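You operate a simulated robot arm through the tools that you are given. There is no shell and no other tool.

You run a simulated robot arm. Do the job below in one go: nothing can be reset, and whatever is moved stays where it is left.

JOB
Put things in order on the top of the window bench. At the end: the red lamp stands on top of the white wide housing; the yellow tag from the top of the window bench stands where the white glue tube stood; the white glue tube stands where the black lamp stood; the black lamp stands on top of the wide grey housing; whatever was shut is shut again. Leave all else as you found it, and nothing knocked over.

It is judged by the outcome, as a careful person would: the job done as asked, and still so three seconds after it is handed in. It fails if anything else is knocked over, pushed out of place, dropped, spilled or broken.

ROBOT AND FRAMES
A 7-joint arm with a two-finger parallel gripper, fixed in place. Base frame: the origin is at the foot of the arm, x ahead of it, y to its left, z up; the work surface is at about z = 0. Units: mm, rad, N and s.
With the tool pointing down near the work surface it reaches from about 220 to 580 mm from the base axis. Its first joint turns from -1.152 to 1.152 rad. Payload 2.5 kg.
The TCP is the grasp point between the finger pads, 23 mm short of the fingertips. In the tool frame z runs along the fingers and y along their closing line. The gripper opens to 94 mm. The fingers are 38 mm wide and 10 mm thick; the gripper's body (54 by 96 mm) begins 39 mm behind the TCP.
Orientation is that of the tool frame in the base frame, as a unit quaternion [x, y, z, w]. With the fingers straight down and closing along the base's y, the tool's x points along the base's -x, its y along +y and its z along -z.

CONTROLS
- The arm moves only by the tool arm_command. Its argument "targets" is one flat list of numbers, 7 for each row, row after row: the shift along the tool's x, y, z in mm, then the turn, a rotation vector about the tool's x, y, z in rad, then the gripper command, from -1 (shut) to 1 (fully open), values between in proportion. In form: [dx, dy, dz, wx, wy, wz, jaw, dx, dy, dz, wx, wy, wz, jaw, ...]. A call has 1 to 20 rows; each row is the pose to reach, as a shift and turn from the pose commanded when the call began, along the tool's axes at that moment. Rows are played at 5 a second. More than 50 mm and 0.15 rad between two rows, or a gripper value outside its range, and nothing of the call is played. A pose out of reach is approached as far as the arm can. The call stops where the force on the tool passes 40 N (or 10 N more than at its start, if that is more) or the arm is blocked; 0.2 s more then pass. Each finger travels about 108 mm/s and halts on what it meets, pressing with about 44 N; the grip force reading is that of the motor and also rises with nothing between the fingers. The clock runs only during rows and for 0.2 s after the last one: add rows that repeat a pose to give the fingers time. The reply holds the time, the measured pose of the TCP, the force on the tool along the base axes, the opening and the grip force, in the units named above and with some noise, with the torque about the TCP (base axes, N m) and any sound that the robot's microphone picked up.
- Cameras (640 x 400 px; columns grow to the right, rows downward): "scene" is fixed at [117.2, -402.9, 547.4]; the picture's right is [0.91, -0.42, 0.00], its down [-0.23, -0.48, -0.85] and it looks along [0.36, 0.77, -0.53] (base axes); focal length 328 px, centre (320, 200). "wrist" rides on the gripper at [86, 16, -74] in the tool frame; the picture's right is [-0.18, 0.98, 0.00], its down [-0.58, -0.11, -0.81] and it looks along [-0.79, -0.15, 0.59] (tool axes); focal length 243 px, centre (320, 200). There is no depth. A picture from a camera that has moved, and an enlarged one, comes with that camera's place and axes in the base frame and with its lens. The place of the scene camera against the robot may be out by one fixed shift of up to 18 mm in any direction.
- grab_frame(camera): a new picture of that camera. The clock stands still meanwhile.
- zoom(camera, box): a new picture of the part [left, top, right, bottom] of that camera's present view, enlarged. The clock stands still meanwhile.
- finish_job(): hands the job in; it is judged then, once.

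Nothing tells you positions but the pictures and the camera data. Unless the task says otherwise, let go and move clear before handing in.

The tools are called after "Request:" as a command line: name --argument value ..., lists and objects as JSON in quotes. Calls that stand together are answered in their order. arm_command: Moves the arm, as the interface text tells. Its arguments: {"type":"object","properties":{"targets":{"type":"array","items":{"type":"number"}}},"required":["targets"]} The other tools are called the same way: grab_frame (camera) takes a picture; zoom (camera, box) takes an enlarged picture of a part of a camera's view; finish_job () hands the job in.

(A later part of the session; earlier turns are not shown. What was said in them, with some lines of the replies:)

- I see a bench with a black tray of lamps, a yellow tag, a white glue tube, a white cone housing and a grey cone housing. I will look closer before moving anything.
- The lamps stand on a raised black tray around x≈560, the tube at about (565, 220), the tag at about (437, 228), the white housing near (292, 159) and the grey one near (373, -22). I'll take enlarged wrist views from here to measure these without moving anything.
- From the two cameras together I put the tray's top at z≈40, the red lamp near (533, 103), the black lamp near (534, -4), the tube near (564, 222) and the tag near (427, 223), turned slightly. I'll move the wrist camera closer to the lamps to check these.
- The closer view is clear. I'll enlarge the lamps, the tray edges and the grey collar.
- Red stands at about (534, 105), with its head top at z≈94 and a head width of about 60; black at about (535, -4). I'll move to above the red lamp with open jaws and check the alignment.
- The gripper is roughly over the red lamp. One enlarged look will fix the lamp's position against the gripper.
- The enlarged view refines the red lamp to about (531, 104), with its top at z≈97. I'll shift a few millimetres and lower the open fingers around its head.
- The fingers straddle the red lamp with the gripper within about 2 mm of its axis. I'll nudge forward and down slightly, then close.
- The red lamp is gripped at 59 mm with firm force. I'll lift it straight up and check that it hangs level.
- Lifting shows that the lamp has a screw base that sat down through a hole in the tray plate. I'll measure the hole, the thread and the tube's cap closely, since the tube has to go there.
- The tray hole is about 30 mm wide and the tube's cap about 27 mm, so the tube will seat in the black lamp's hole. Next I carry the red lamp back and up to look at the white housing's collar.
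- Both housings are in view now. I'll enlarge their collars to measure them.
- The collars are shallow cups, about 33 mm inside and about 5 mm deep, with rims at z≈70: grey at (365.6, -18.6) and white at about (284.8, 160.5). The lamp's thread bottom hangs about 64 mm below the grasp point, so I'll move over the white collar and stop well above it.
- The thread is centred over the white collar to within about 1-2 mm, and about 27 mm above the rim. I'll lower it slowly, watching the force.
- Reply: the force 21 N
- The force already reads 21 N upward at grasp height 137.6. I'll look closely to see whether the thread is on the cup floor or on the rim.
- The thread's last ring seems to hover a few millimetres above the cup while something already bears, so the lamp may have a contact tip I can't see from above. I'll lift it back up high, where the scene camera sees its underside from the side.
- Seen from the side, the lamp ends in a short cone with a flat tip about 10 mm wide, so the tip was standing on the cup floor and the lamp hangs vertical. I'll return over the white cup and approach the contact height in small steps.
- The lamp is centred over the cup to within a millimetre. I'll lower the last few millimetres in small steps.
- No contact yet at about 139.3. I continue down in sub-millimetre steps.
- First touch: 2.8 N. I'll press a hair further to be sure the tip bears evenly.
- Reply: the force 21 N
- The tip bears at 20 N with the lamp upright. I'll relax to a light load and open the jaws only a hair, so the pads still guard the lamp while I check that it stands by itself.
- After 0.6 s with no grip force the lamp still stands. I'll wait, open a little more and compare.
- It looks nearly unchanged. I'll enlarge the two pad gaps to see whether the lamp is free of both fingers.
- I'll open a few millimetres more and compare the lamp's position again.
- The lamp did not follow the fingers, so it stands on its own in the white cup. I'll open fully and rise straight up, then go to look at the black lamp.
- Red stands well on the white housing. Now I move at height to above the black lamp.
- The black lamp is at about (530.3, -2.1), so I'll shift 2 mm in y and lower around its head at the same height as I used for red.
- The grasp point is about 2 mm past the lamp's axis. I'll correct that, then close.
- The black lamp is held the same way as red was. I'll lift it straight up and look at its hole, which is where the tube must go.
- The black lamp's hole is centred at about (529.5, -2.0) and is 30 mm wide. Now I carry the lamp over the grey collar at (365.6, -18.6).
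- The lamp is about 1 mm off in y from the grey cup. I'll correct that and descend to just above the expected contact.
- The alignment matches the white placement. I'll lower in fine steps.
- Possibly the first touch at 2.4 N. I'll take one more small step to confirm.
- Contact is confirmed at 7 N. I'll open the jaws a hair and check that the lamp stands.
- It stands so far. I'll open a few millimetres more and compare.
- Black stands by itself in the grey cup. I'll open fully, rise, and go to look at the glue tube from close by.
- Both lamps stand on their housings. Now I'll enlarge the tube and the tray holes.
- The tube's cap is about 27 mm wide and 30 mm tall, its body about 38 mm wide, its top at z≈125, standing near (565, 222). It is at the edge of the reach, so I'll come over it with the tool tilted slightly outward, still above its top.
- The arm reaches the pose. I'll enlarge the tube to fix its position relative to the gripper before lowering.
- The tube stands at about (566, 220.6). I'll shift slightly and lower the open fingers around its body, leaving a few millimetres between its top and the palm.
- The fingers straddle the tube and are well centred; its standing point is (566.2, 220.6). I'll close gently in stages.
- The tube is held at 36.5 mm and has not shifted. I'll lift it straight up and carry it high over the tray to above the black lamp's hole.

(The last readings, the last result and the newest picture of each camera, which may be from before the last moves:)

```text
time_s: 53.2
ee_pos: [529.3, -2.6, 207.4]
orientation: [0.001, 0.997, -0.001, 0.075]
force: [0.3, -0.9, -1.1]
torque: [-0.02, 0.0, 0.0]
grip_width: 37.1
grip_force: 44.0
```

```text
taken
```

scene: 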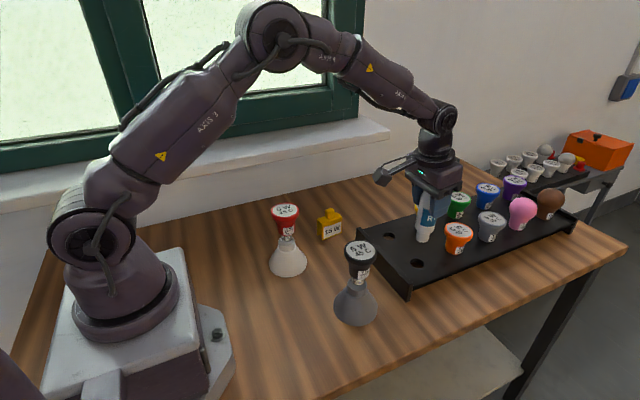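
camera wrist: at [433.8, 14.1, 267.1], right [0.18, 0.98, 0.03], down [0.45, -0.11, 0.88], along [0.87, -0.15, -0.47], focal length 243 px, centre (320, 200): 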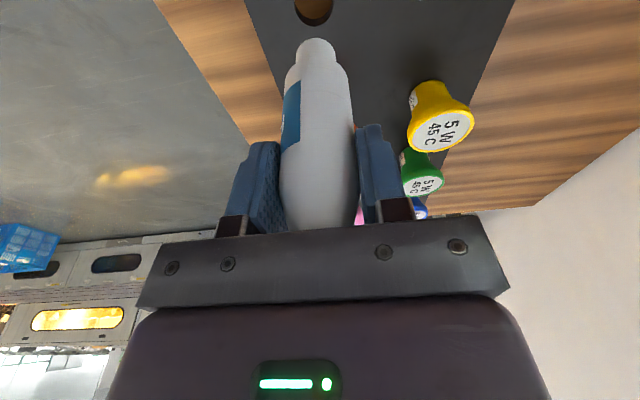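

The tube hangs unchanged in the grip, over the hole. I'll lower it until its cap is about 8 mm above the plate, then compare the cap and hole in the same picture.

Request:
arm_command --targets '[2.99, 0, 19.8, 0, 0, 0, -1, 5.98, 0, 39.6, 0, 0, 0, -1, 8.2, 0, 54.4, 0, 0, 0, -1, 8.96, 0, 59.3, 0, 0, 0, -1, 8.96, 0, 59.3, 0, 0, 0, -1, 8.96, 0, 59.3, 0, 0, 0, -1]'

Request:
grab_frame --camera "wrist"

Request:
zoom --camera "wrist" --box '[270, 10, 370, 80]'

Request:
zoom --camera "scene" --box '[390, 210, 450, 280]'

```text
time_s: 54.6
ee_pos: [529.1, -2.2, 145.4]
orientation: [0.0, 0.997, 0.0, 0.075]
force: [0.6, 0.7, -0.9]
torque: [0.02, 0.02, 0.0]
grip_width: 37.0
grip_force: 44.5
```

```text
taken
camera wrist: at [433.0, 14.0, 206.3], right [0.18, 0.98, 0.03], down [0.45, -0.11, 0.88], along [0.87, -0.15, -0.47], focal length 243 px, centre (320, 200)
```

wrist: 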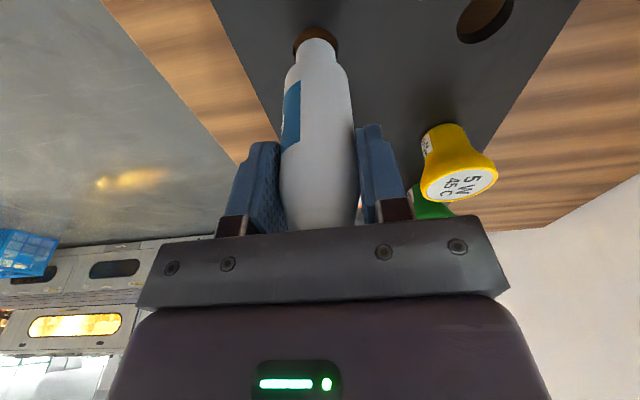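

```text
5.71 times, centred on (320, 45) of wrist
camera zoom: at [433.0, 14.0, 206.3], right [0.18, 0.98, 0.03], down [0.45, -0.11, 0.88], along [0.87, -0.15, -0.47], focal length 1386 px, centre (320, 1086)
```

zoom: 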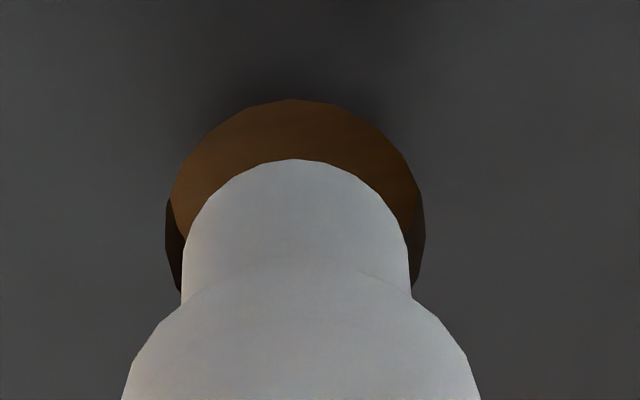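

```text
5.71 times, centred on (420, 245) of scene
camera zoom: at [117.2, -402.9, 547.4], right [0.91, -0.42, 0.0], down [-0.23, -0.48, -0.85], along [0.36, 0.77, -0.53], focal length 1876 px, centre (-251, -57)
```

zoom: 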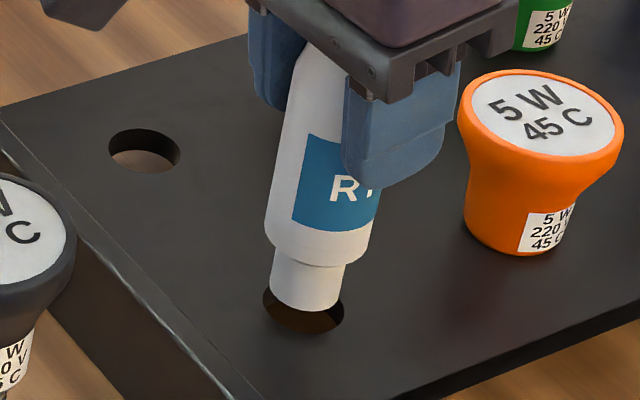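

The cap is within about 0.7 mm of the hole centre, well inside the ±2 mm clearance. I'll nudge +0.6 mm in x and lower the cap a few millimetres into the hole.

Request:
arm_command --targets '[-0.6, 0, 0.1, 0, 0, 0, -1, 0.2, 0, 5, 0, 0, 0, -1, 0.7, 0, 9, 0, 0, 0, -1, 1.2, 0, 12, 0, 0, 0, -1, 1.5, 0, 14, 0, 0, 0, -1, 1.5, 0, 14, 0, 0, 0, -1]'

Request:
zoom --camera "wrist" --box '[270, 10, 370, 80]'

Request:
zoom --camera "scene" --box '[390, 210, 450, 280]'

```text
time_s: 56.0
ee_pos: [529.4, -1.2, 131.7]
orientation: [0.0, 0.997, 0.0, 0.075]
force: [0.5, -1.0, -1.2]
torque: [-0.03, -0.01, 0.01]
grip_width: 36.7
grip_force: 44.2
```

```text
5.71 times, centred on (320, 45) of wrist
camera zoom: at [433.7, 15.1, 192.6], right [0.18, 0.98, 0.03], down [0.45, -0.11, 0.88], along [0.87, -0.15, -0.47], focal length 1386 px, centre (320, 1086)
```

zoom: 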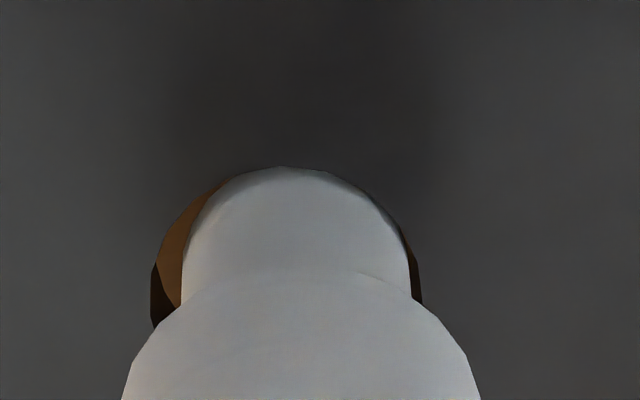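

```text
5.71 times, centred on (420, 245) of scene
camera zoom: at [117.2, -402.9, 547.4], right [0.91, -0.42, 0.0], down [-0.23, -0.48, -0.85], along [0.36, 0.77, -0.53], focal length 1876 px, centre (-251, -57)
```

zoom: 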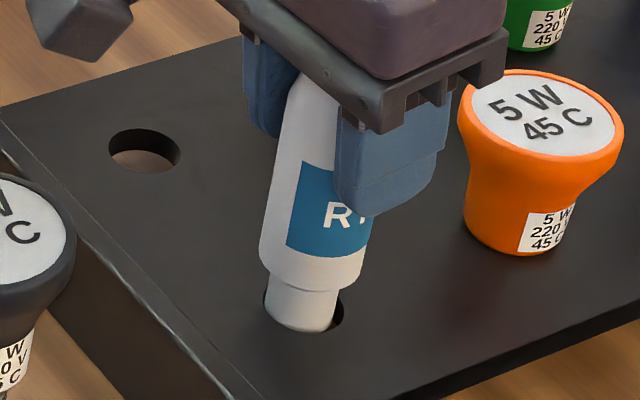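

The cap has entered the hole with no contact force, sitting about 1 mm to the +y side. I'll correct that and lower most of the rest.

Request:
arm_command --targets '[0, -0.9, 0, 0, 0, 0, -1, 0.75, -0.9, 4.9, 0, 0, 0, -1, 1.5, -0.9, 9.9, 0, 0, 0, -1, 2.24, -0.9, 14.8, 0, 0, 0, -1, 2.84, -0.9, 18.8, 0, 0, 0, -1, 2.84, -0.9, 18.8, 0, 0, 0, -1]'

Request:
zoom --camera "wrist" --box '[270, 10, 370, 80]'

Request:
zoom --camera "scene" --box '[390, 210, 450, 280]'

```text
time_s: 57.4
ee_pos: [530.3, -2.3, 112.8]
orientation: [0.0, 0.997, 0.0, 0.075]
force: [-0.2, 0.2, -1.1]
torque: [-0.01, -0.02, 0.03]
grip_width: 37.0
grip_force: 44.0
```

```text
5.71 times, centred on (320, 45) of wrist
camera zoom: at [434.3, 13.6, 173.4], right [0.18, 0.98, 0.03], down [0.45, -0.11, 0.88], along [0.87, -0.15, -0.47], focal length 1386 px, centre (320, 1086)
```

zoom: 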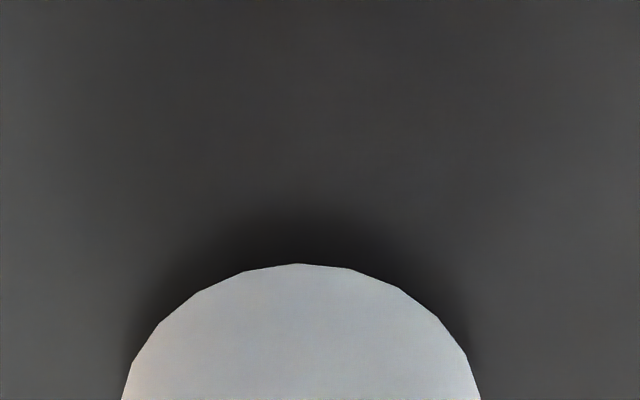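

```text
5.71 times, centred on (420, 245) of scene
camera zoom: at [117.2, -402.9, 547.4], right [0.91, -0.42, 0.0], down [-0.23, -0.48, -0.85], along [0.36, 0.77, -0.53], focal length 1876 px, centre (-251, -57)
```

zoom: 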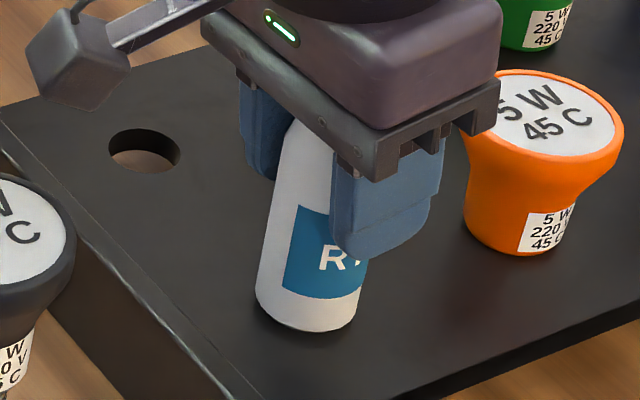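

It is nearly seated. I'll go down in small steps until the shoulder touches the plate.

Request:
arm_command --targets '[0.22, 0, 1.5, 0, 0, 0, -1, 0.45, 0, 3, 0, 0, 0, -1, 0.52, 0, 3.5, 0, 0, 0, -1, 0.52, 0, 3.5, 0, 0, 0, -1]'

Request:
zoom --camera "scene" --box '[395, 225, 435, 265]'

```text
time_s: 58.4
ee_pos: [531.7, -3.1, 111.6]
orientation: [0.0, 0.997, 0.0, 0.076]
force: [-19.0, 0.8, 33.4]
torque: [0.09, 0.99, -0.07]
grip_width: 37.0
grip_force: 44.3
```

```text
10.00 times, centred on (415, 245) of scene
camera zoom: at [117.0, -402.9, 547.5], right [0.91, -0.42, 0.0], down [-0.23, -0.48, -0.85], along [0.36, 0.77, -0.53], focal length 3282 px, centre (-630, -250)
```

zoom: 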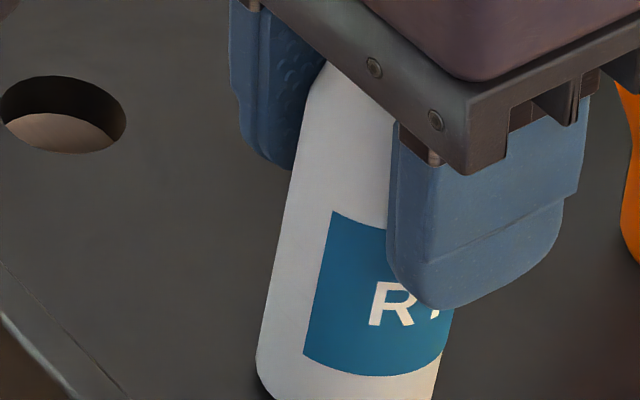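

The shoulder is now pressing the plate at over 30 N, which is more than I want. I'll back off to relieve it.

Request:
arm_command --targets '[-0.15, 0, -1, 0, 0, 0, -1, -0.3, 0, -2, 0, 0, 0, -1, -0.3, 0, -2, 0, 0, 0, -1]'

Request:
grab_frame --camera "wrist"

Request:
zoom --camera "scene" --box '[390, 210, 450, 280]'

```text
time_s: 59.2
ee_pos: [531.1, -3.5, 112.1]
orientation: [0.0, 0.997, 0.0, 0.077]
force: [-3.0, 4.9, 16.1]
torque: [0.25, 0.08, 0.01]
grip_width: 37.0
grip_force: 43.9
```

```text
taken
camera wrist: at [434.7, 13.5, 171.8], right [0.18, 0.98, 0.03], down [0.45, -0.11, 0.89], along [0.87, -0.15, -0.46], focal length 243 px, centre (320, 200)
```

wrist: 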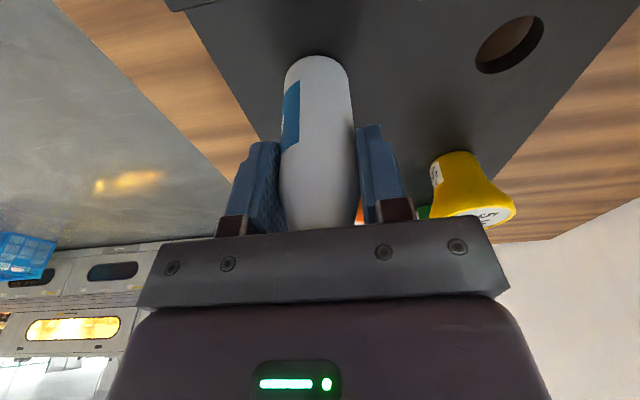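

```text
5.71 times, centred on (420, 245) of scene
camera zoom: at [117.1, -402.9, 547.4], right [0.91, -0.42, 0.0], down [-0.23, -0.48, -0.85], along [0.36, 0.77, -0.53], focal length 1876 px, centre (-251, -57)
```

zoom: 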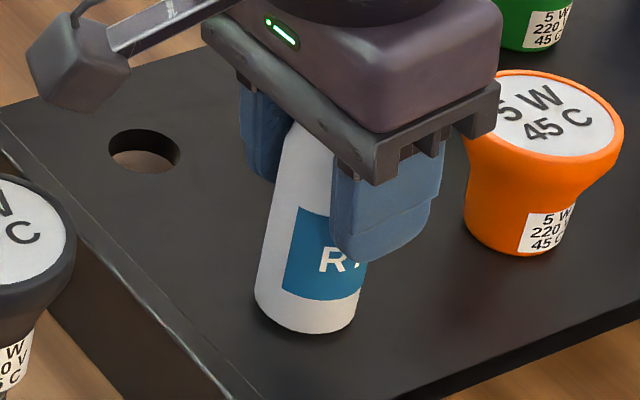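

Still 16 N; I'll relieve a little more, then open the jaws in small stages and check that the tube stands straight.

Request:
arm_command --targets '[-0.1, 0, -0.6, 0, 0, 0, -1, -0.1, 0, -0.6, 0, 0, 0, -1, -0.1, 0, -0.6, 0, 0, 0, -0.17, -0.1, 0, -0.6, 0, 0, 0, -0.17, -0.1, 0, -0.6, 0, 0, 0, -0.12, -0.1, 0, -0.6, 0, 0, 0, -0.12]'

Request:
grab_frame --camera "wrist"

Request:
zoom --camera "scene" --box '[390, 210, 450, 280]'

```text
time_s: 60.6
ee_pos: [531.1, -2.8, 112.2]
orientation: [0.0, 0.997, 0.0, 0.075]
force: [-0.8, -0.1, -0.1]
torque: [-0.04, 0.02, 0.01]
grip_width: 41.6
grip_force: 0.0
```

```text
taken
camera wrist: at [434.0, 13.4, 172.6], right [0.18, 0.98, 0.03], down [0.45, -0.11, 0.88], along [0.87, -0.15, -0.47], focal length 243 px, centre (320, 200)
```

wrist: 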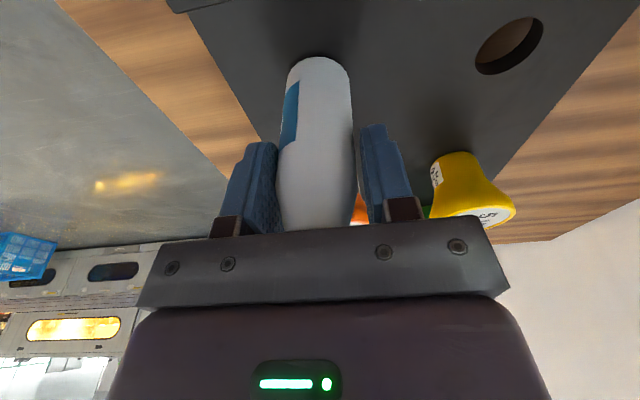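

```text
5.71 times, centred on (420, 245) of scene
camera zoom: at [117.2, -402.9, 547.4], right [0.91, -0.42, 0.0], down [-0.23, -0.48, -0.85], along [0.36, 0.77, -0.53], focal length 1876 px, centre (-251, -57)
```

zoom: 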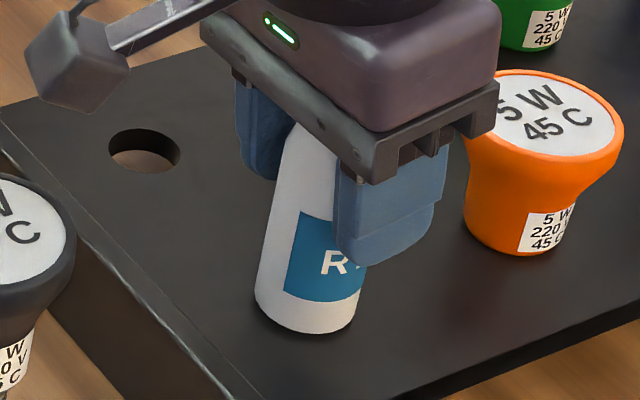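

The tube stands free in the hole. I'll open fully, rise straight up and check.

Request:
arm_command --targets '[0, 0, 0, 0, 0, 0, 0.2, 0, 0, 0, 0, 0, 0, 0.7, 0, 0, 0, 0, 0, 0, 1, 0, 0, 0, 0, 0, 0, 1, -1.5, 0, -9.9, 0, 0, 0, 1, -4.5, 0, -29.7, 0, 0, 0, 1, -8.2, 0, -54.4, 0, 0, 0, 1, -12.7, 0, -84, 0, 0, 0, 1, -17.2, 0, -113.7, 0, 0, 0, 1, -17.2, 0, -113.7, 0, 0, 0, 1]'

Request:
grab_frame --camera "scene"

Request:
zoom --camera "scene" --box '[380, 180, 460, 280]'

Request:
grab_frame --camera "wrist"

```text
time_s: 62.8
ee_pos: [529.1, -2.1, 227.0]
orientation: [-0.001, 0.997, 0.0, 0.075]
force: [-0.7, -0.3, 0.7]
torque: [0.0, -0.04, -0.01]
grip_width: 94.0
grip_force: 0.0
```

```text
taken
```

scene: 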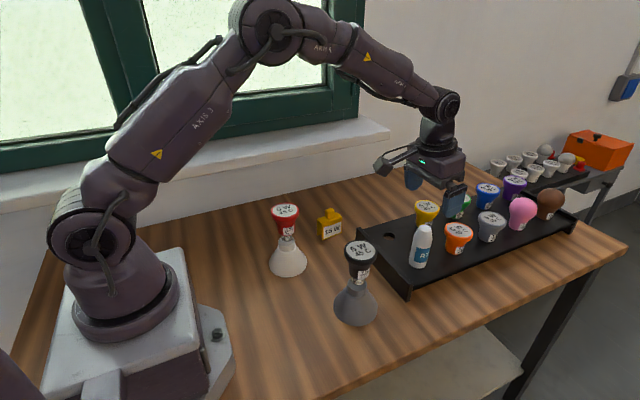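

```text
4.00 times, centred on (420, 230) of scene
camera zoom: at [117.2, -402.9, 547.4], right [0.91, -0.42, 0.0], down [-0.23, -0.48, -0.85], along [0.36, 0.77, -0.53], focal length 1313 px, centre (-80, 80)
```

zoom: 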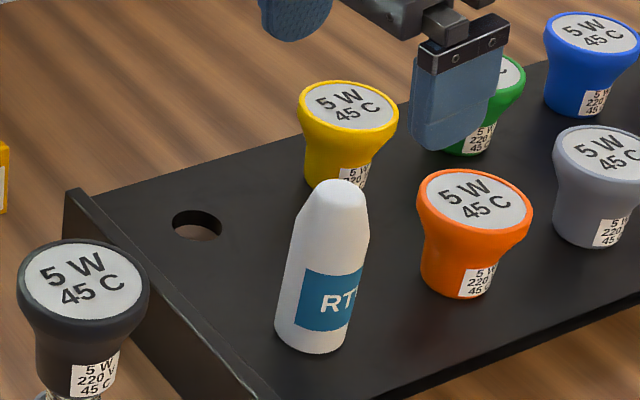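

```text
taken
camera wrist: at [432.6, 13.7, 287.6], right [0.18, 0.98, 0.03], down [0.45, -0.11, 0.88], along [0.87, -0.15, -0.47], focal length 243 px, centre (320, 200)
```

wrist: 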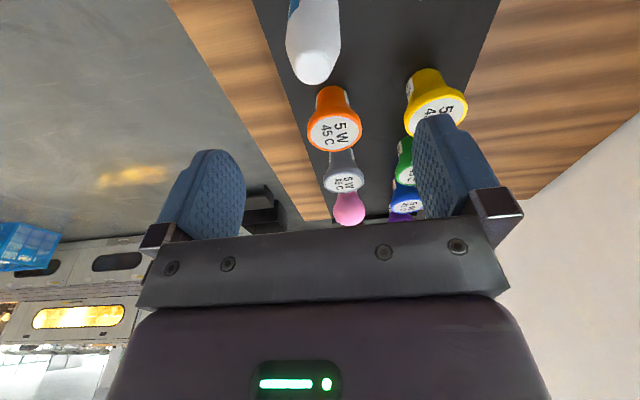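

The tube stands upright in the black lamp's hole. Next I level the tool and move back to view the yellow tag from close by.

Request:
arm_command --targets '[12, 14, 0, 0, 0.01, 0, 1, 34, 40, -1, 0, 0.03, 0, 1, 59, 69, -2, 0, 0.05, 0, 1, 84, 98, -3, 0, 0.07, 0, 1, 109, 128, -3.5, 0, 0.09, 0, 1, 134, 157, -4, 0, 0.11, 0, 1, 159, 186, -5, 0, 0.13, 0, 1, 177, 208, -5.5, 0, 0.15, 0, 1, 185.2, 217, -5.7, 0, 0.15, 0, 1, 185.2, 217, -5.7, 0, 0.15, 0, 1, 185.2, 217, -5.7, 0, 0.15, 0, 1]'

Request:
grab_frame --camera "wrist"

Request:
grab_frame --camera "scene"

```text
time_s: 65.2
ee_pos: [347.4, 215.4, 206.1]
orientation: [0.0, 1.0, 0.0, 0.001]
force: [-0.8, 0.6, 0.0]
torque: [0.0, 0.0, -0.02]
grip_width: 94.1
grip_force: 0.1
```

```text
taken
camera wrist: at [261.3, 231.4, 280.8], right [0.18, 0.98, 0.0], down [0.58, -0.11, 0.81], along [0.79, -0.15, -0.59], focal length 243 px, centre (320, 200)
```

wrist: 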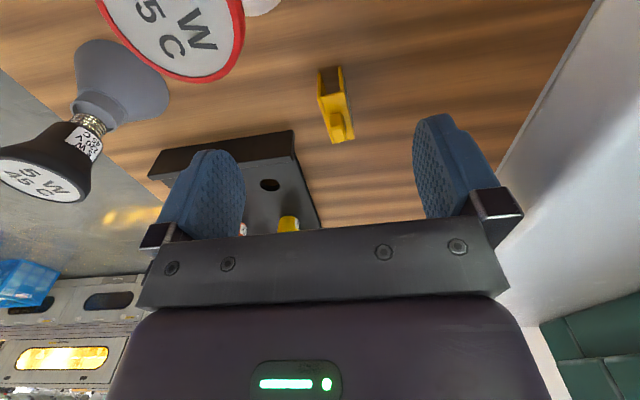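

```text
taken
```

scene: 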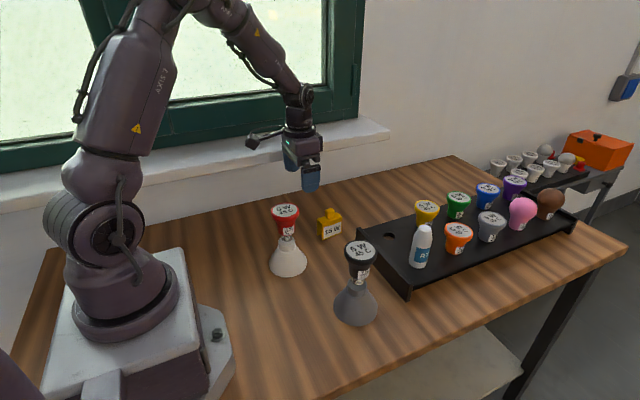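

All four earlier placements look right. I'll enlarge the tag for its exact position and angle.

Request:
zoom --camera "wrist" --box '[285, 50, 385, 155]'

Request:
zoom --camera "scene" --box '[305, 195, 355, 250]'

```text
3.81 times, centred on (335, 102) of wrist
camera zoom: at [261.3, 231.4, 280.8], right [0.18, 0.98, 0.0], down [0.58, -0.11, 0.81], along [0.79, -0.15, -0.59], focal length 924 px, centre (263, 571)
```

zoom: 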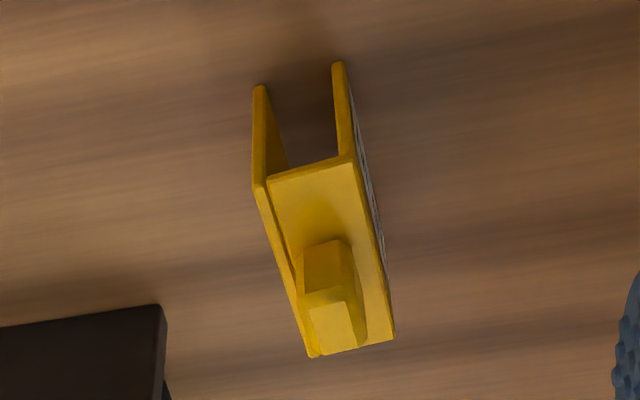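

```text
7.27 times, centred on (330, 222) of scene
camera zoom: at [117.2, -402.9, 547.4], right [0.91, -0.42, 0.0], down [-0.23, -0.48, -0.85], along [0.36, 0.77, -0.53], focal length 2387 px, centre (247, 36)
```

zoom: 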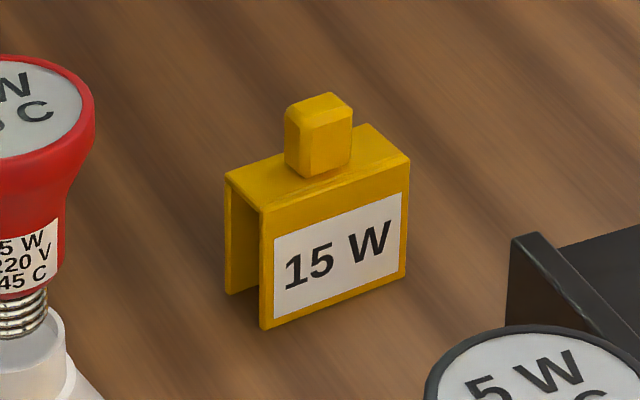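

The tag's centre is at about (426.8, 221), turned about 0.105 rad, with its body top at z≈52 and its knob top at z≈80. I'll move above it and turn the gripper to match.

Request:
arm_command --targets '[-20, 1.4, 10, 0, 0, -0.03, 1, -45, 3, 25, 0, 0, -0.07, 1, -68, 4.8, 40, 0, 0, -0.105, 1, -79.5, 5.6, 47, 0, 0, -0.105, 1, -79.5, 5.6, 47, 0, 0, -0.105, 1, -79.5, 5.6, 47, 0, 0, -0.105, 1]'

Request:
grab_frame --camera "wrist"

```text
time_s: 66.6
ee_pos: [426.7, 219.2, 158.4]
orientation: [-0.052, 0.999, 0.0, 0.0]
force: [0.2, 0.8, -0.3]
torque: [-0.02, -0.02, 0.01]
grip_width: 93.8
grip_force: 0.0
```

```text
taken
camera wrist: at [338.8, 226.2, 232.3], right [0.08, 1.0, 0.0], down [0.59, -0.05, 0.81], along [0.8, -0.06, -0.59], focal length 243 px, centre (320, 200)
```

wrist: 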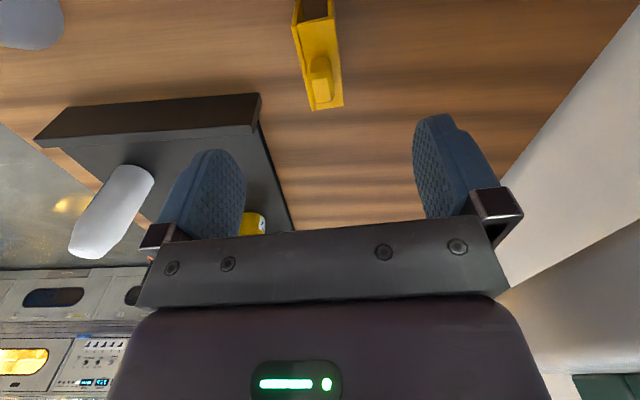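

Request:
zoom --camera "wrist" --box '[255, 0, 385, 120]'

```text
3.33 times, centred on (320, 60) of wrist
camera zoom: at [338.8, 226.2, 232.3], right [0.08, 1.0, 0.0], down [0.59, -0.05, 0.81], along [0.8, -0.06, -0.59], focal length 809 px, centre (320, 667)
```

zoom: 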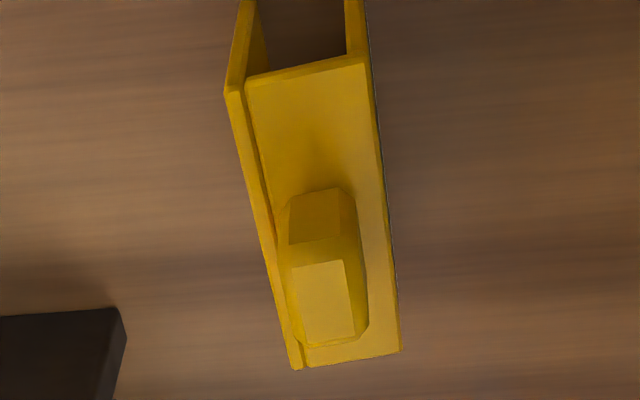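

The tag measures centred at (426.2, 220.9) with the gripper aligned to within 0.01 rad. I'll tilt the tool outward by 0.25 rad, as the target spot's reach needs, and lower most of the way around the tag.

Request:
arm_command --targets '[-0.4, 1.6, 0, 0, -0.12, 0, 1, -0.4, 1.6, 10, 0, -0.25, 0, 1, -0.4, 1.6, 40, 0, -0.25, 0, 1, -0.4, 1.6, 70, 0, -0.25, 0, 1, -0.4, 1.6, 90, 0, -0.25, 0, 1, -0.4, 1.6, 96, 0, -0.25, 0, 1, -0.4, 1.6, 96, 0, -0.25, 0, 1]'

Request:
grab_frame --camera "wrist"

Request:
zoom --camera "scene" --box '[270, 150, 390, 270]'

```text
time_s: 68.2
ee_pos: [428.3, 221.0, 61.3]
orientation: [-0.052, 0.991, 0.007, 0.125]
force: [-0.3, -0.2, 0.1]
torque: [0.0, 0.01, -0.05]
grip_width: 94.0
grip_force: 0.0
```

```text
taken
camera wrist: at [324.7, 226.6, 111.0], right [0.07, 1.0, 0.05], down [0.37, -0.07, 0.93], along [0.92, -0.05, -0.38], focal length 243 px, centre (320, 200)
```

wrist: 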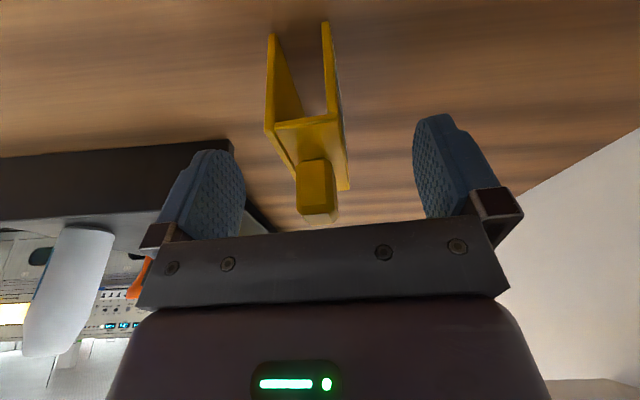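

```text
3.33 times, centred on (330, 210) of scene
camera zoom: at [117.2, -402.9, 547.4], right [0.91, -0.42, 0.0], down [-0.23, -0.48, -0.85], along [0.36, 0.77, -0.53], focal length 1094 px, centre (287, 167)
```

zoom: 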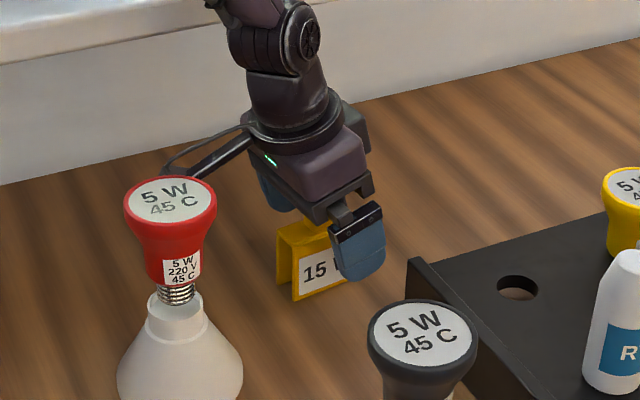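

The fingers are on either side of the tag and centred. I'll lower the last 12 mm and close gently in stages.

Request:
arm_command --targets '[1.5, 0, 6, 0, 0, 0, 1, 3.0, 0, 11.9, 0, 0, 0, 1, 3.0, 0, 11.9, 0, 0, 0, 1, 3.0, 0, 11.9, 0, 0, 0, 0.3, 3.0, 0, 11.9, 0, 0, 0, -0.1, 3.0, 0, 11.9, 0, 0, 0, -0.32, 3.0, 0, 11.9, 0, 0, 0, -0.38, 3.0, 0, 11.9, 0, 0, 0, -0.45, 3.0, 0, 11.9, 0, 0, 0, -1, 3.0, 0, 11.9, 0, 0, 0, -1]'

Request:
grab_frame --camera "wrist"

Request:
zoom --camera "scene" --box '[270, 150, 390, 270]'

```text
time_s: 70.4
ee_pos: [426.8, 221.2, 50.1]
orientation: [-0.052, 0.991, 0.007, 0.124]
force: [-0.5, -0.7, -0.7]
torque: [-0.04, 0.02, 0.01]
grip_width: 26.7
grip_force: 44.3
```

```text
taken
camera wrist: at [323.6, 226.4, 100.1], right [0.07, 1.0, 0.05], down [0.37, -0.07, 0.93], along [0.92, -0.05, -0.38], focal length 243 px, centre (320, 200)
```

wrist: 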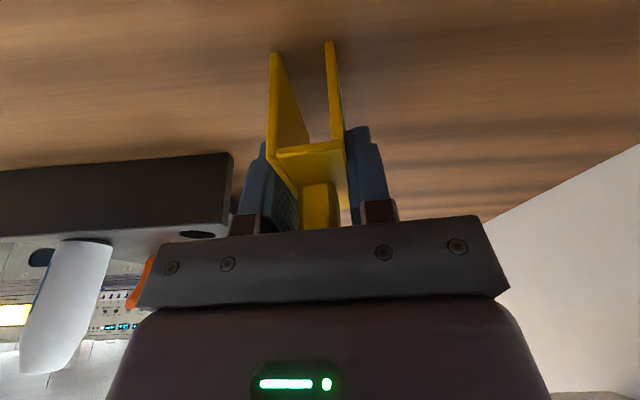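

```text
3.33 times, centred on (330, 210) of scene
camera zoom: at [117.2, -402.9, 547.4], right [0.91, -0.42, 0.0], down [-0.23, -0.48, -0.85], along [0.36, 0.77, -0.53], focal length 1094 px, centre (287, 167)
```

zoom: 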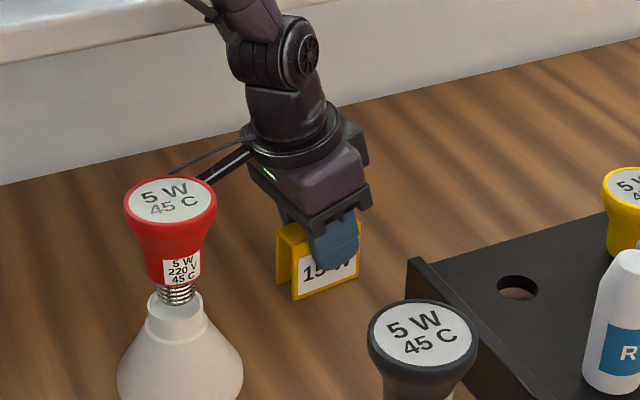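

The tag is held at 26.7 mm. I'll lift it, carry it along the clear strip to above the tube's old spot, and check the position there.

Request:
arm_command --targets '[-1, 0, -3.9, 0, 0, 0, -1, -3.7, 0, -14.5, 0, 0, 0, -1, -7.4, 0, -29.1, 0, 0, 0, -1, -11.1, 0, -43.6, 0, 0, 0, -1, -24.6, -1.5, -40.2, 0, 0, 0, -1, -51.6, -4.5, -33.3, 0, 0, 0, -1, -78.6, -7.5, -26.4, 0, 0, 0, -1, -105.6, -10.5, -19.5, 0, 0, 0, -1, -129.8, -13.1, -13.3, 0, 0, 0, -1, -146, -14.9, -9.2, 0, 0, 0, -1, -146, -14.9, -9.2, 0, 0, 0, -1, -146, -14.9, -9.2, 0, 0, 0, -1]'

Request:
grab_frame --camera "wrist"

Request:
grab_frame --camera "scene"

```text
time_s: 73.0
ee_pos: [564.5, 220.6, 94.8]
orientation: [-0.052, 0.991, 0.007, 0.125]
force: [0.0, 0.2, -0.2]
torque: [0.01, 0.0, 0.0]
grip_width: 26.7
grip_force: 43.8
```

```text
taken
camera wrist: at [462.2, 226.3, 144.8], right [0.07, 1.0, 0.05], down [0.37, -0.07, 0.93], along [0.92, -0.05, -0.38], focal length 243 px, centre (320, 200)
```

wrist: 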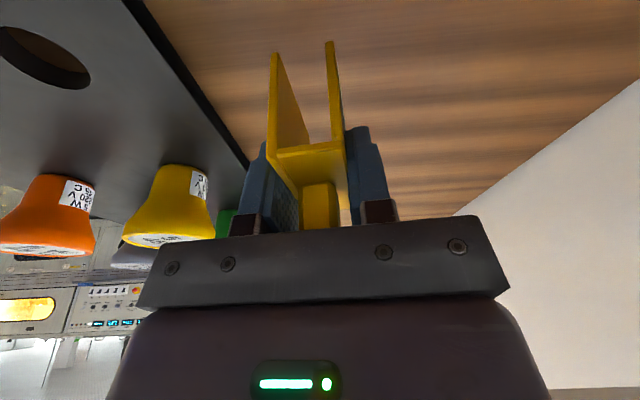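

```text
taken
```

scene: 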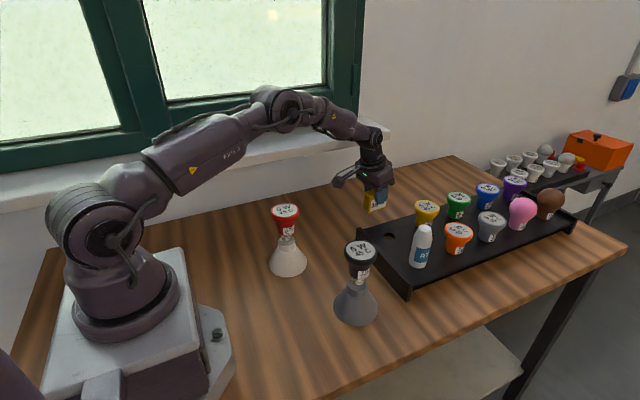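

The tag hangs unchanged about 45 mm above the spot. I'll lower it to about 3-4 mm above the bench.

Request:
arm_command --targets '[2.5, -0.1, 14.8, 0, 0, 0, -1, 6.2, -0.1, 29.4, 0, 0, 0, -1, 8.2, -0.1, 37.1, 0, 0, 0, -1, 9, -0.1, 40, 0, 0, 0, -1, 9, -0.1, 40, 0, 0, 0, -1, 9, -0.1, 40, 0, 0, 0, -1]'

Request:
grab_frame --camera "wrist"

Request:
zoom --camera "scene" --box '[330, 150, 430, 240]'

```text
time_s: 74.4
ee_pos: [567.1, 219.6, 53.6]
orientation: [-0.052, 0.991, 0.006, 0.124]
force: [-0.4, -0.2, -0.3]
torque: [0.0, 0.01, 0.0]
grip_width: 26.7
grip_force: 43.8
```

```text
taken
camera wrist: at [463.7, 226.3, 104.0], right [0.07, 1.0, 0.05], down [0.37, -0.07, 0.93], along [0.92, -0.05, -0.38], focal length 243 px, centre (320, 200)
```

wrist: 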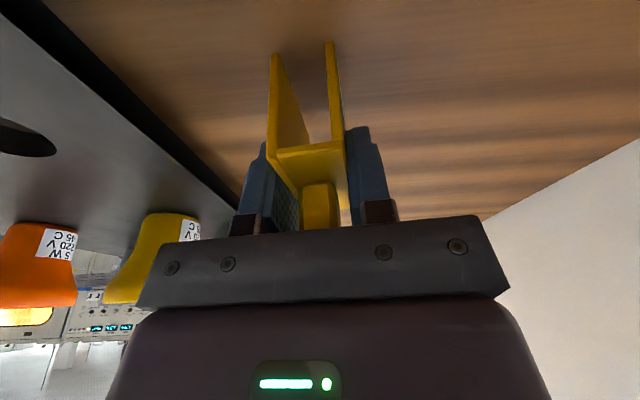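

```text
4.44 times, centred on (380, 195) of scene
camera zoom: at [117.2, -402.9, 547.4], right [0.91, -0.42, 0.0], down [-0.23, -0.48, -0.85], along [0.36, 0.77, -0.53], focal length 1459 px, centre (53, 222)
```

zoom: 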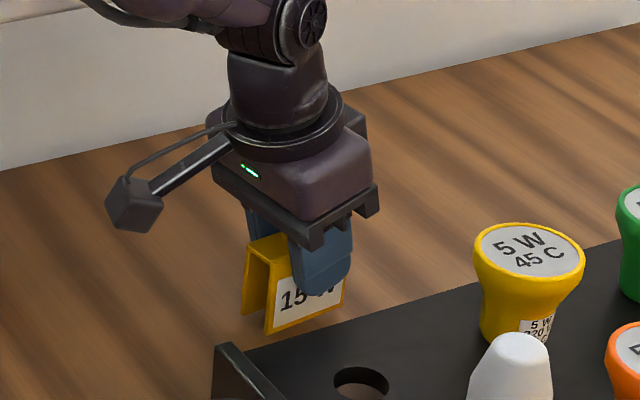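

It is about 4 mm above the bench and on target. I'll come down in small steps to contact.

Request:
arm_command --targets '[0.4, 0, 1.5, 0, 0, 0, -1, 0.75, 0, 2.9, 0, 0, 0, -1, 0.82, 0, 3.2, 0, 0, 0, -1, 0.82, 0, 3.2, 0, 0, 0, -1]'

```text
time_s: 75.4
ee_pos: [567.9, 220.9, 51.2]
orientation: [-0.052, 0.991, 0.006, 0.125]
force: [-0.4, -0.3, 0.9]
torque: [-0.01, -0.02, 0.01]
grip_width: 27.1
grip_force: 44.0
```

Request:
arm_command --targets '[0.12, 0, 0.5, 0, 0, 0, -1, 0.12, 0, 0.5, 0, 0, 0, -1]'

Request:
zoom --camera "scene" --box '[355, 195, 395, 235]'

```text
time_s: 76.0
ee_pos: [567.6, 221.2, 49.6]
orientation: [-0.053, 0.991, 0.007, 0.124]
force: [-1.0, 0.3, -0.3]
torque: [0.01, -0.04, 0.02]
grip_width: 26.7
grip_force: 43.8
```

```text
10.00 times, centred on (375, 215) of scene
camera zoom: at [117.2, -402.9, 547.4], right [0.91, -0.42, 0.0], down [-0.23, -0.48, -0.85], along [0.36, 0.77, -0.53], focal length 3282 px, centre (-230, 50)
```

zoom: 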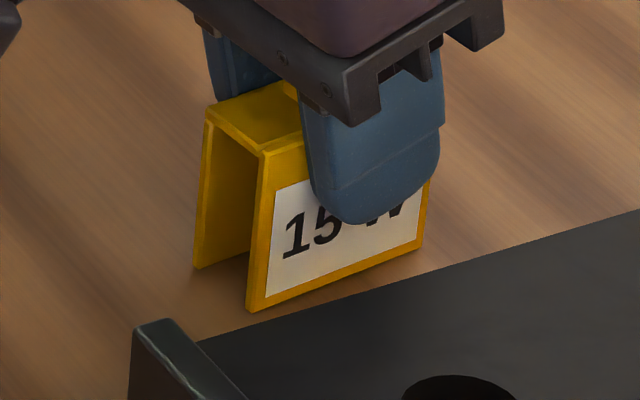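

No contact yet; I continue down by half-millimetres.

Request:
arm_command --targets '[0.12, 0, 0.5, 0, 0, 0, -1, 0.12, 0, 0.5, 0, 0, 0, -1]'

```text
time_s: 76.6
ee_pos: [567.3, 221.0, 49.6]
orientation: [-0.053, 0.991, 0.007, 0.125]
force: [-1.1, -0.4, -0.8]
torque: [-0.04, 0.0, -0.05]
grip_width: 26.8
grip_force: 44.2
```

Request:
arm_command --targets '[0.1, 0, 0.4, 0, 0, 0, -1, 0.1, 0, 0.4, 0, 0, 0, -1]'

Request:
grab_frame --camera "wrist"

```text
time_s: 77.2
ee_pos: [567.7, 221.4, 49.3]
orientation: [-0.052, 0.991, 0.006, 0.126]
force: [-1.2, -0.2, 4.6]
torque: [-0.12, 0.17, 0.02]
grip_width: 26.9
grip_force: 43.9
```

```text
taken
camera wrist: at [464.4, 227.0, 100.0], right [0.07, 1.0, 0.05], down [0.37, -0.07, 0.93], along [0.93, -0.05, -0.38], focal length 243 px, centre (320, 200)
```

wrist: 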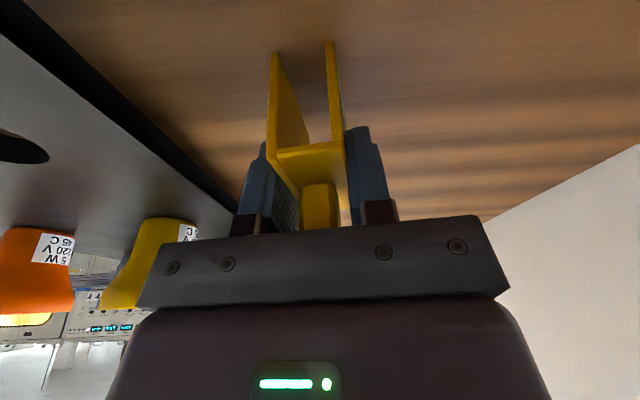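

Contact at 4.6 N, with the tag within about 1 mm of the tube's old spot. I'll open in stages, staying clear of the tray edge, and check.

Request:
arm_command --targets '[0, 0, 0, 0, 0, 0, -0.38, 0, 0, 0, 0, 0, 0, -0.33, 0, 0, 0, 0, 0, 0, -0.1, 0, 0, 0, 0, 0, 0, 0.3, 0, 0, 0, 0, 0, 0, 0.3]'

Request:
grab_frame --camera "wrist"

Request:
zoom --camera "scene" --box '[330, 150, 430, 240]'

```text
time_s: 78.4
ee_pos: [567.2, 221.6, 50.1]
orientation: [-0.052, 0.991, 0.006, 0.124]
force: [1.4, 0.1, 0.3]
torque: [-0.01, -0.01, -0.04]
grip_width: 61.2
grip_force: 0.1
```

```text
taken
camera wrist: at [464.2, 227.0, 99.6], right [0.07, 1.0, 0.05], down [0.37, -0.07, 0.93], along [0.92, -0.05, -0.38], focal length 243 px, centre (320, 200)
```

wrist: 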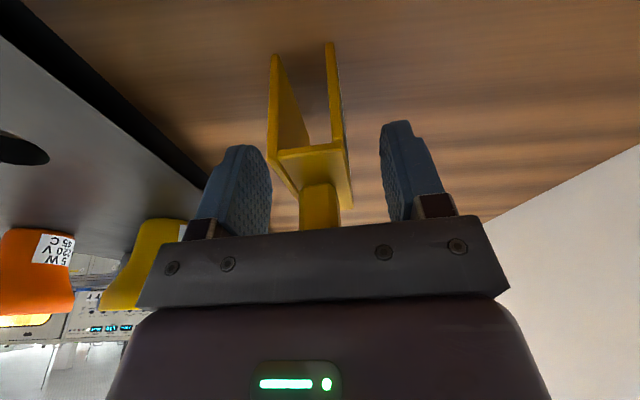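

```text
4.44 times, centred on (380, 195) of scene
camera zoom: at [117.2, -402.9, 547.4], right [0.91, -0.42, 0.0], down [-0.23, -0.48, -0.85], along [0.36, 0.77, -0.53], focal length 1459 px, centre (53, 222)
```

zoom: 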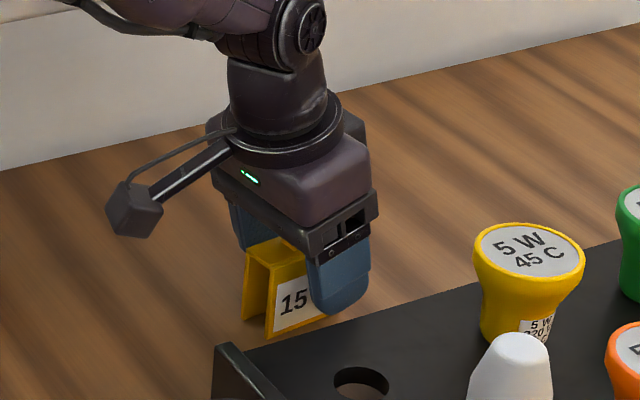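

The tag stands free. I'll rise straight up well clear, then take a full look.

Request:
arm_command --targets '[-2.5, 0, -9.7, 0, 0, 0, 0.3, -7.4, 0, -29.1, 0, 0, 0, 0.3, -14.8, 0, -58.1, 0, 0, 0, 0.3, -23.5, 0, -92, 0, 0, 0, 0.3, -32.2, 0, -126, 0, 0, 0, 0.3, -40, 0, -155, 0, 0, 0, 0.3, -40, 0, -155, 0, 0, 0, 0.3]'

Request:
grab_frame --camera "scene"

Request:
grab_frame --camera "wrist"

```text
time_s: 80.0
ee_pos: [569.4, 220.4, 210.3]
orientation: [-0.052, 0.991, 0.006, 0.125]
force: [0.1, 0.2, -0.3]
torque: [0.01, -0.03, -0.03]
grip_width: 61.2
grip_force: 0.1
```

```text
taken
```

scene: 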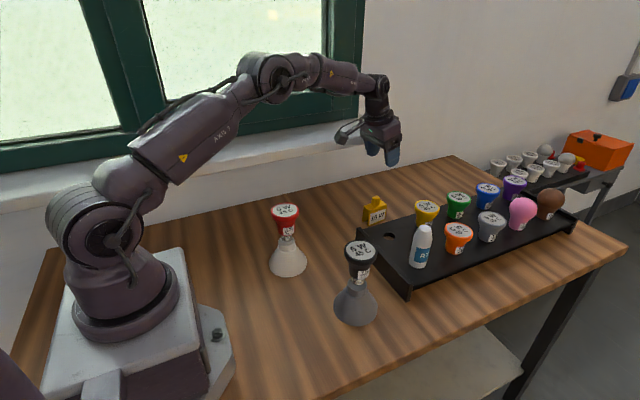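

```text
taken
camera wrist: at [466.0, 225.8, 260.1], right [0.07, 1.0, 0.05], down [0.37, -0.07, 0.93], along [0.92, -0.05, -0.38], focal length 243 px, centre (320, 200)
```

wrist: 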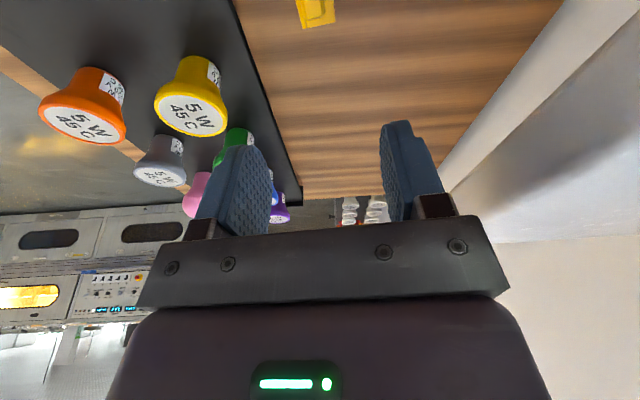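

Everything appears in place. I'll withdraw the arm up and back to a neutral pose and inspect each item closely.

Request:
arm_command --targets '[8, -4, -30, 0, 0, 0, 0.3, 30, -13, -62, 0, 0, 0, 0.3, 55, -25, -95, 0, 0.05, 0, 0.3, 80, -36, -125, 0, 0.12, 0, 0.3, 101.7, -46, -149.8, 0, 0.2, 0, 0.3, 101.7, -46, -149.8, 0, 0.25, 0, 0.3, 101.7, -46, -149.8, 0, 0.25, 0, 0.3]'

Request:
grab_frame --camera "scene"

Request:
zoom --camera "scene" --box '[330, 180, 450, 280]'

Request:
zoom --camera "scene" --box '[250, 195, 390, 335]'

Request:
grab_frame --camera "wrist"

```text
time_s: 81.6
ee_pos: [437.6, 161.3, 329.7]
orientation: [-0.053, 0.999, -0.001, 0.0]
force: [1.1, -0.1, -0.2]
torque: [-0.04, 0.0, -0.03]
grip_width: 60.8
grip_force: 0.1
```

```text
taken
```

scene: 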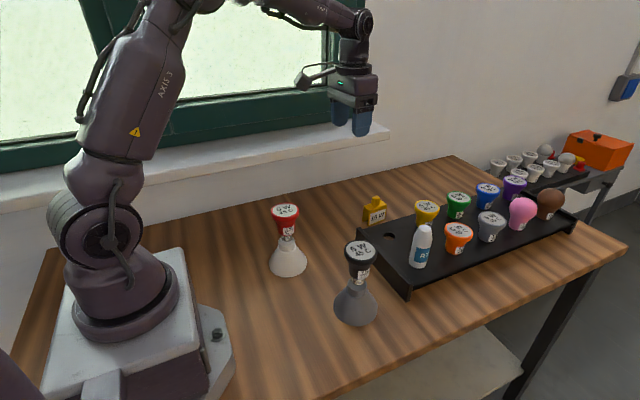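

```text
4.00 times, centred on (390, 230) of scene
camera zoom: at [117.2, -402.9, 547.4], right [0.91, -0.42, 0.0], down [-0.23, -0.48, -0.85], along [0.36, 0.77, -0.53], focal length 1313 px, centre (40, 80)
```

zoom: 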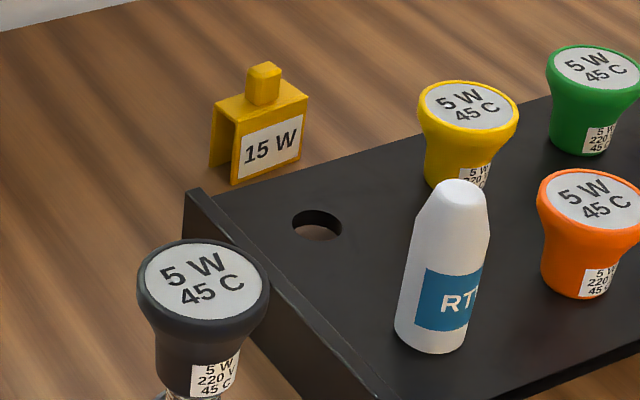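

```text
2.86 times, centred on (320, 265) of scene
camera zoom: at [117.2, -402.9, 547.4], right [0.91, -0.42, 0.0], down [-0.23, -0.48, -0.85], along [0.36, 0.77, -0.53], focal length 938 px, centre (320, 14)
```

zoom: 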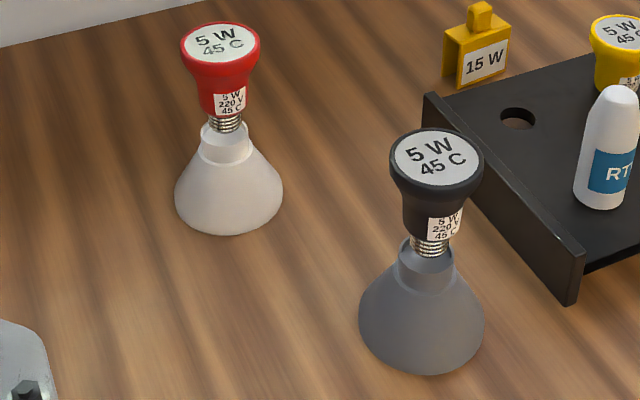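

```text
taken
camera wrist: at [349.7, 168.0, 404.2], right [0.08, 1.0, 0.0], down [0.59, -0.05, 0.81], along [0.8, -0.06, -0.59], focal length 243 px, centre (320, 200)
```

wrist: 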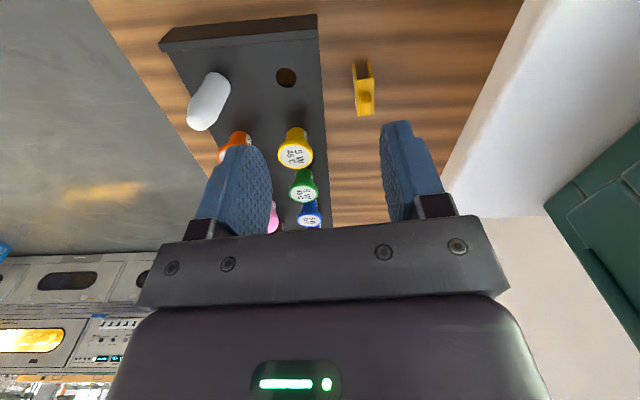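

The lamps, tube and tag all stand upright where they should be. I'll repeat one of my first zooms to make sure the tray and its other lamps haven't shifted.

Request:
zoom --camera "scene" --box '[350, 200, 450, 300]'

Request:
zoom --camera "scene" --box '[460, 120, 640, 240]'

```text
4.00 times, centred on (400, 250) of scene
camera zoom: at [117.2, -402.9, 547.4], right [0.91, -0.42, 0.0], down [-0.23, -0.48, -0.85], along [0.36, 0.77, -0.53], focal length 1313 px, centre (0, 0)
```

zoom: 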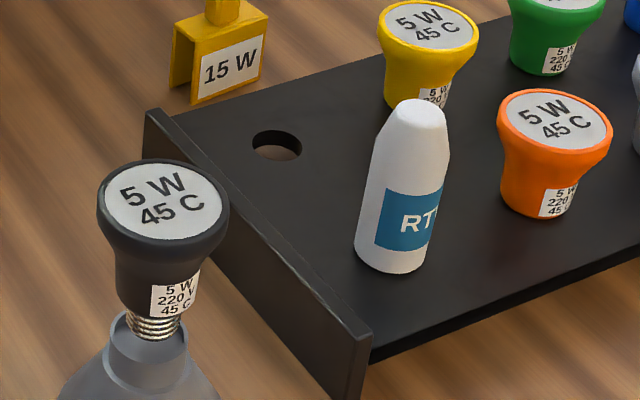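

```text
3.33 times, centred on (550, 180) of scene
camera zoom: at [117.2, -402.9, 547.4], right [0.91, -0.42, 0.0], down [-0.23, -0.48, -0.85], along [0.36, 0.77, -0.53], focal length 1094 px, centre (-447, 267)
```

zoom: 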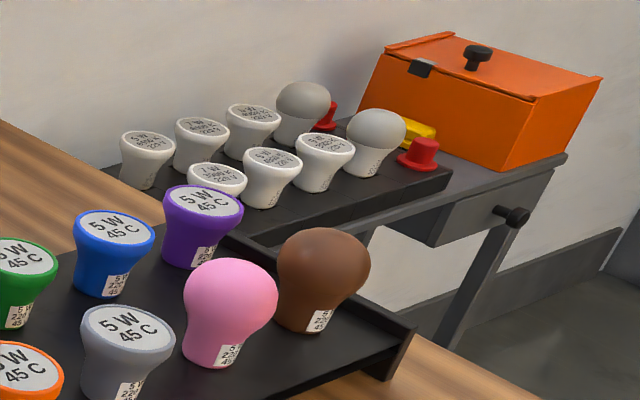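

The tray, the other lamps, both housings and the orange box sit exactly as in the first pictures. Red is on white, black is on grey, the tube is in black's place, the tag is in the tube's place, and the arm is clear, so I hand the job in.

Request:
finish_job

```text
The job is handed in.
```

The job is done and handed in; I haven't seen a verdict. In the last pictures everything stood upright:

- **Red lamp:** it stands in the cup on top of the white wide housing.
- **Black lamp:** it stands in the cup on top of the wide grey housing.
- **White glue tube:** it sits in the tray hole where the black lamp stood. While seating it I pressed the tray with about 33 N before backing off. The tray and the other lamps had not shifted in the picture taken afterwards.
- **Yellow tag:** it stands within about 1 mm of where the tube stood, turned the same way as before.

Both lamps rest only on their narrow screw tips, about 10 mm wide. They stayed steady after release, but a knock could tip them.

I opened nothing, so there was nothing to shut again. The other lamps, both housings and the orange box look as they did at the start.
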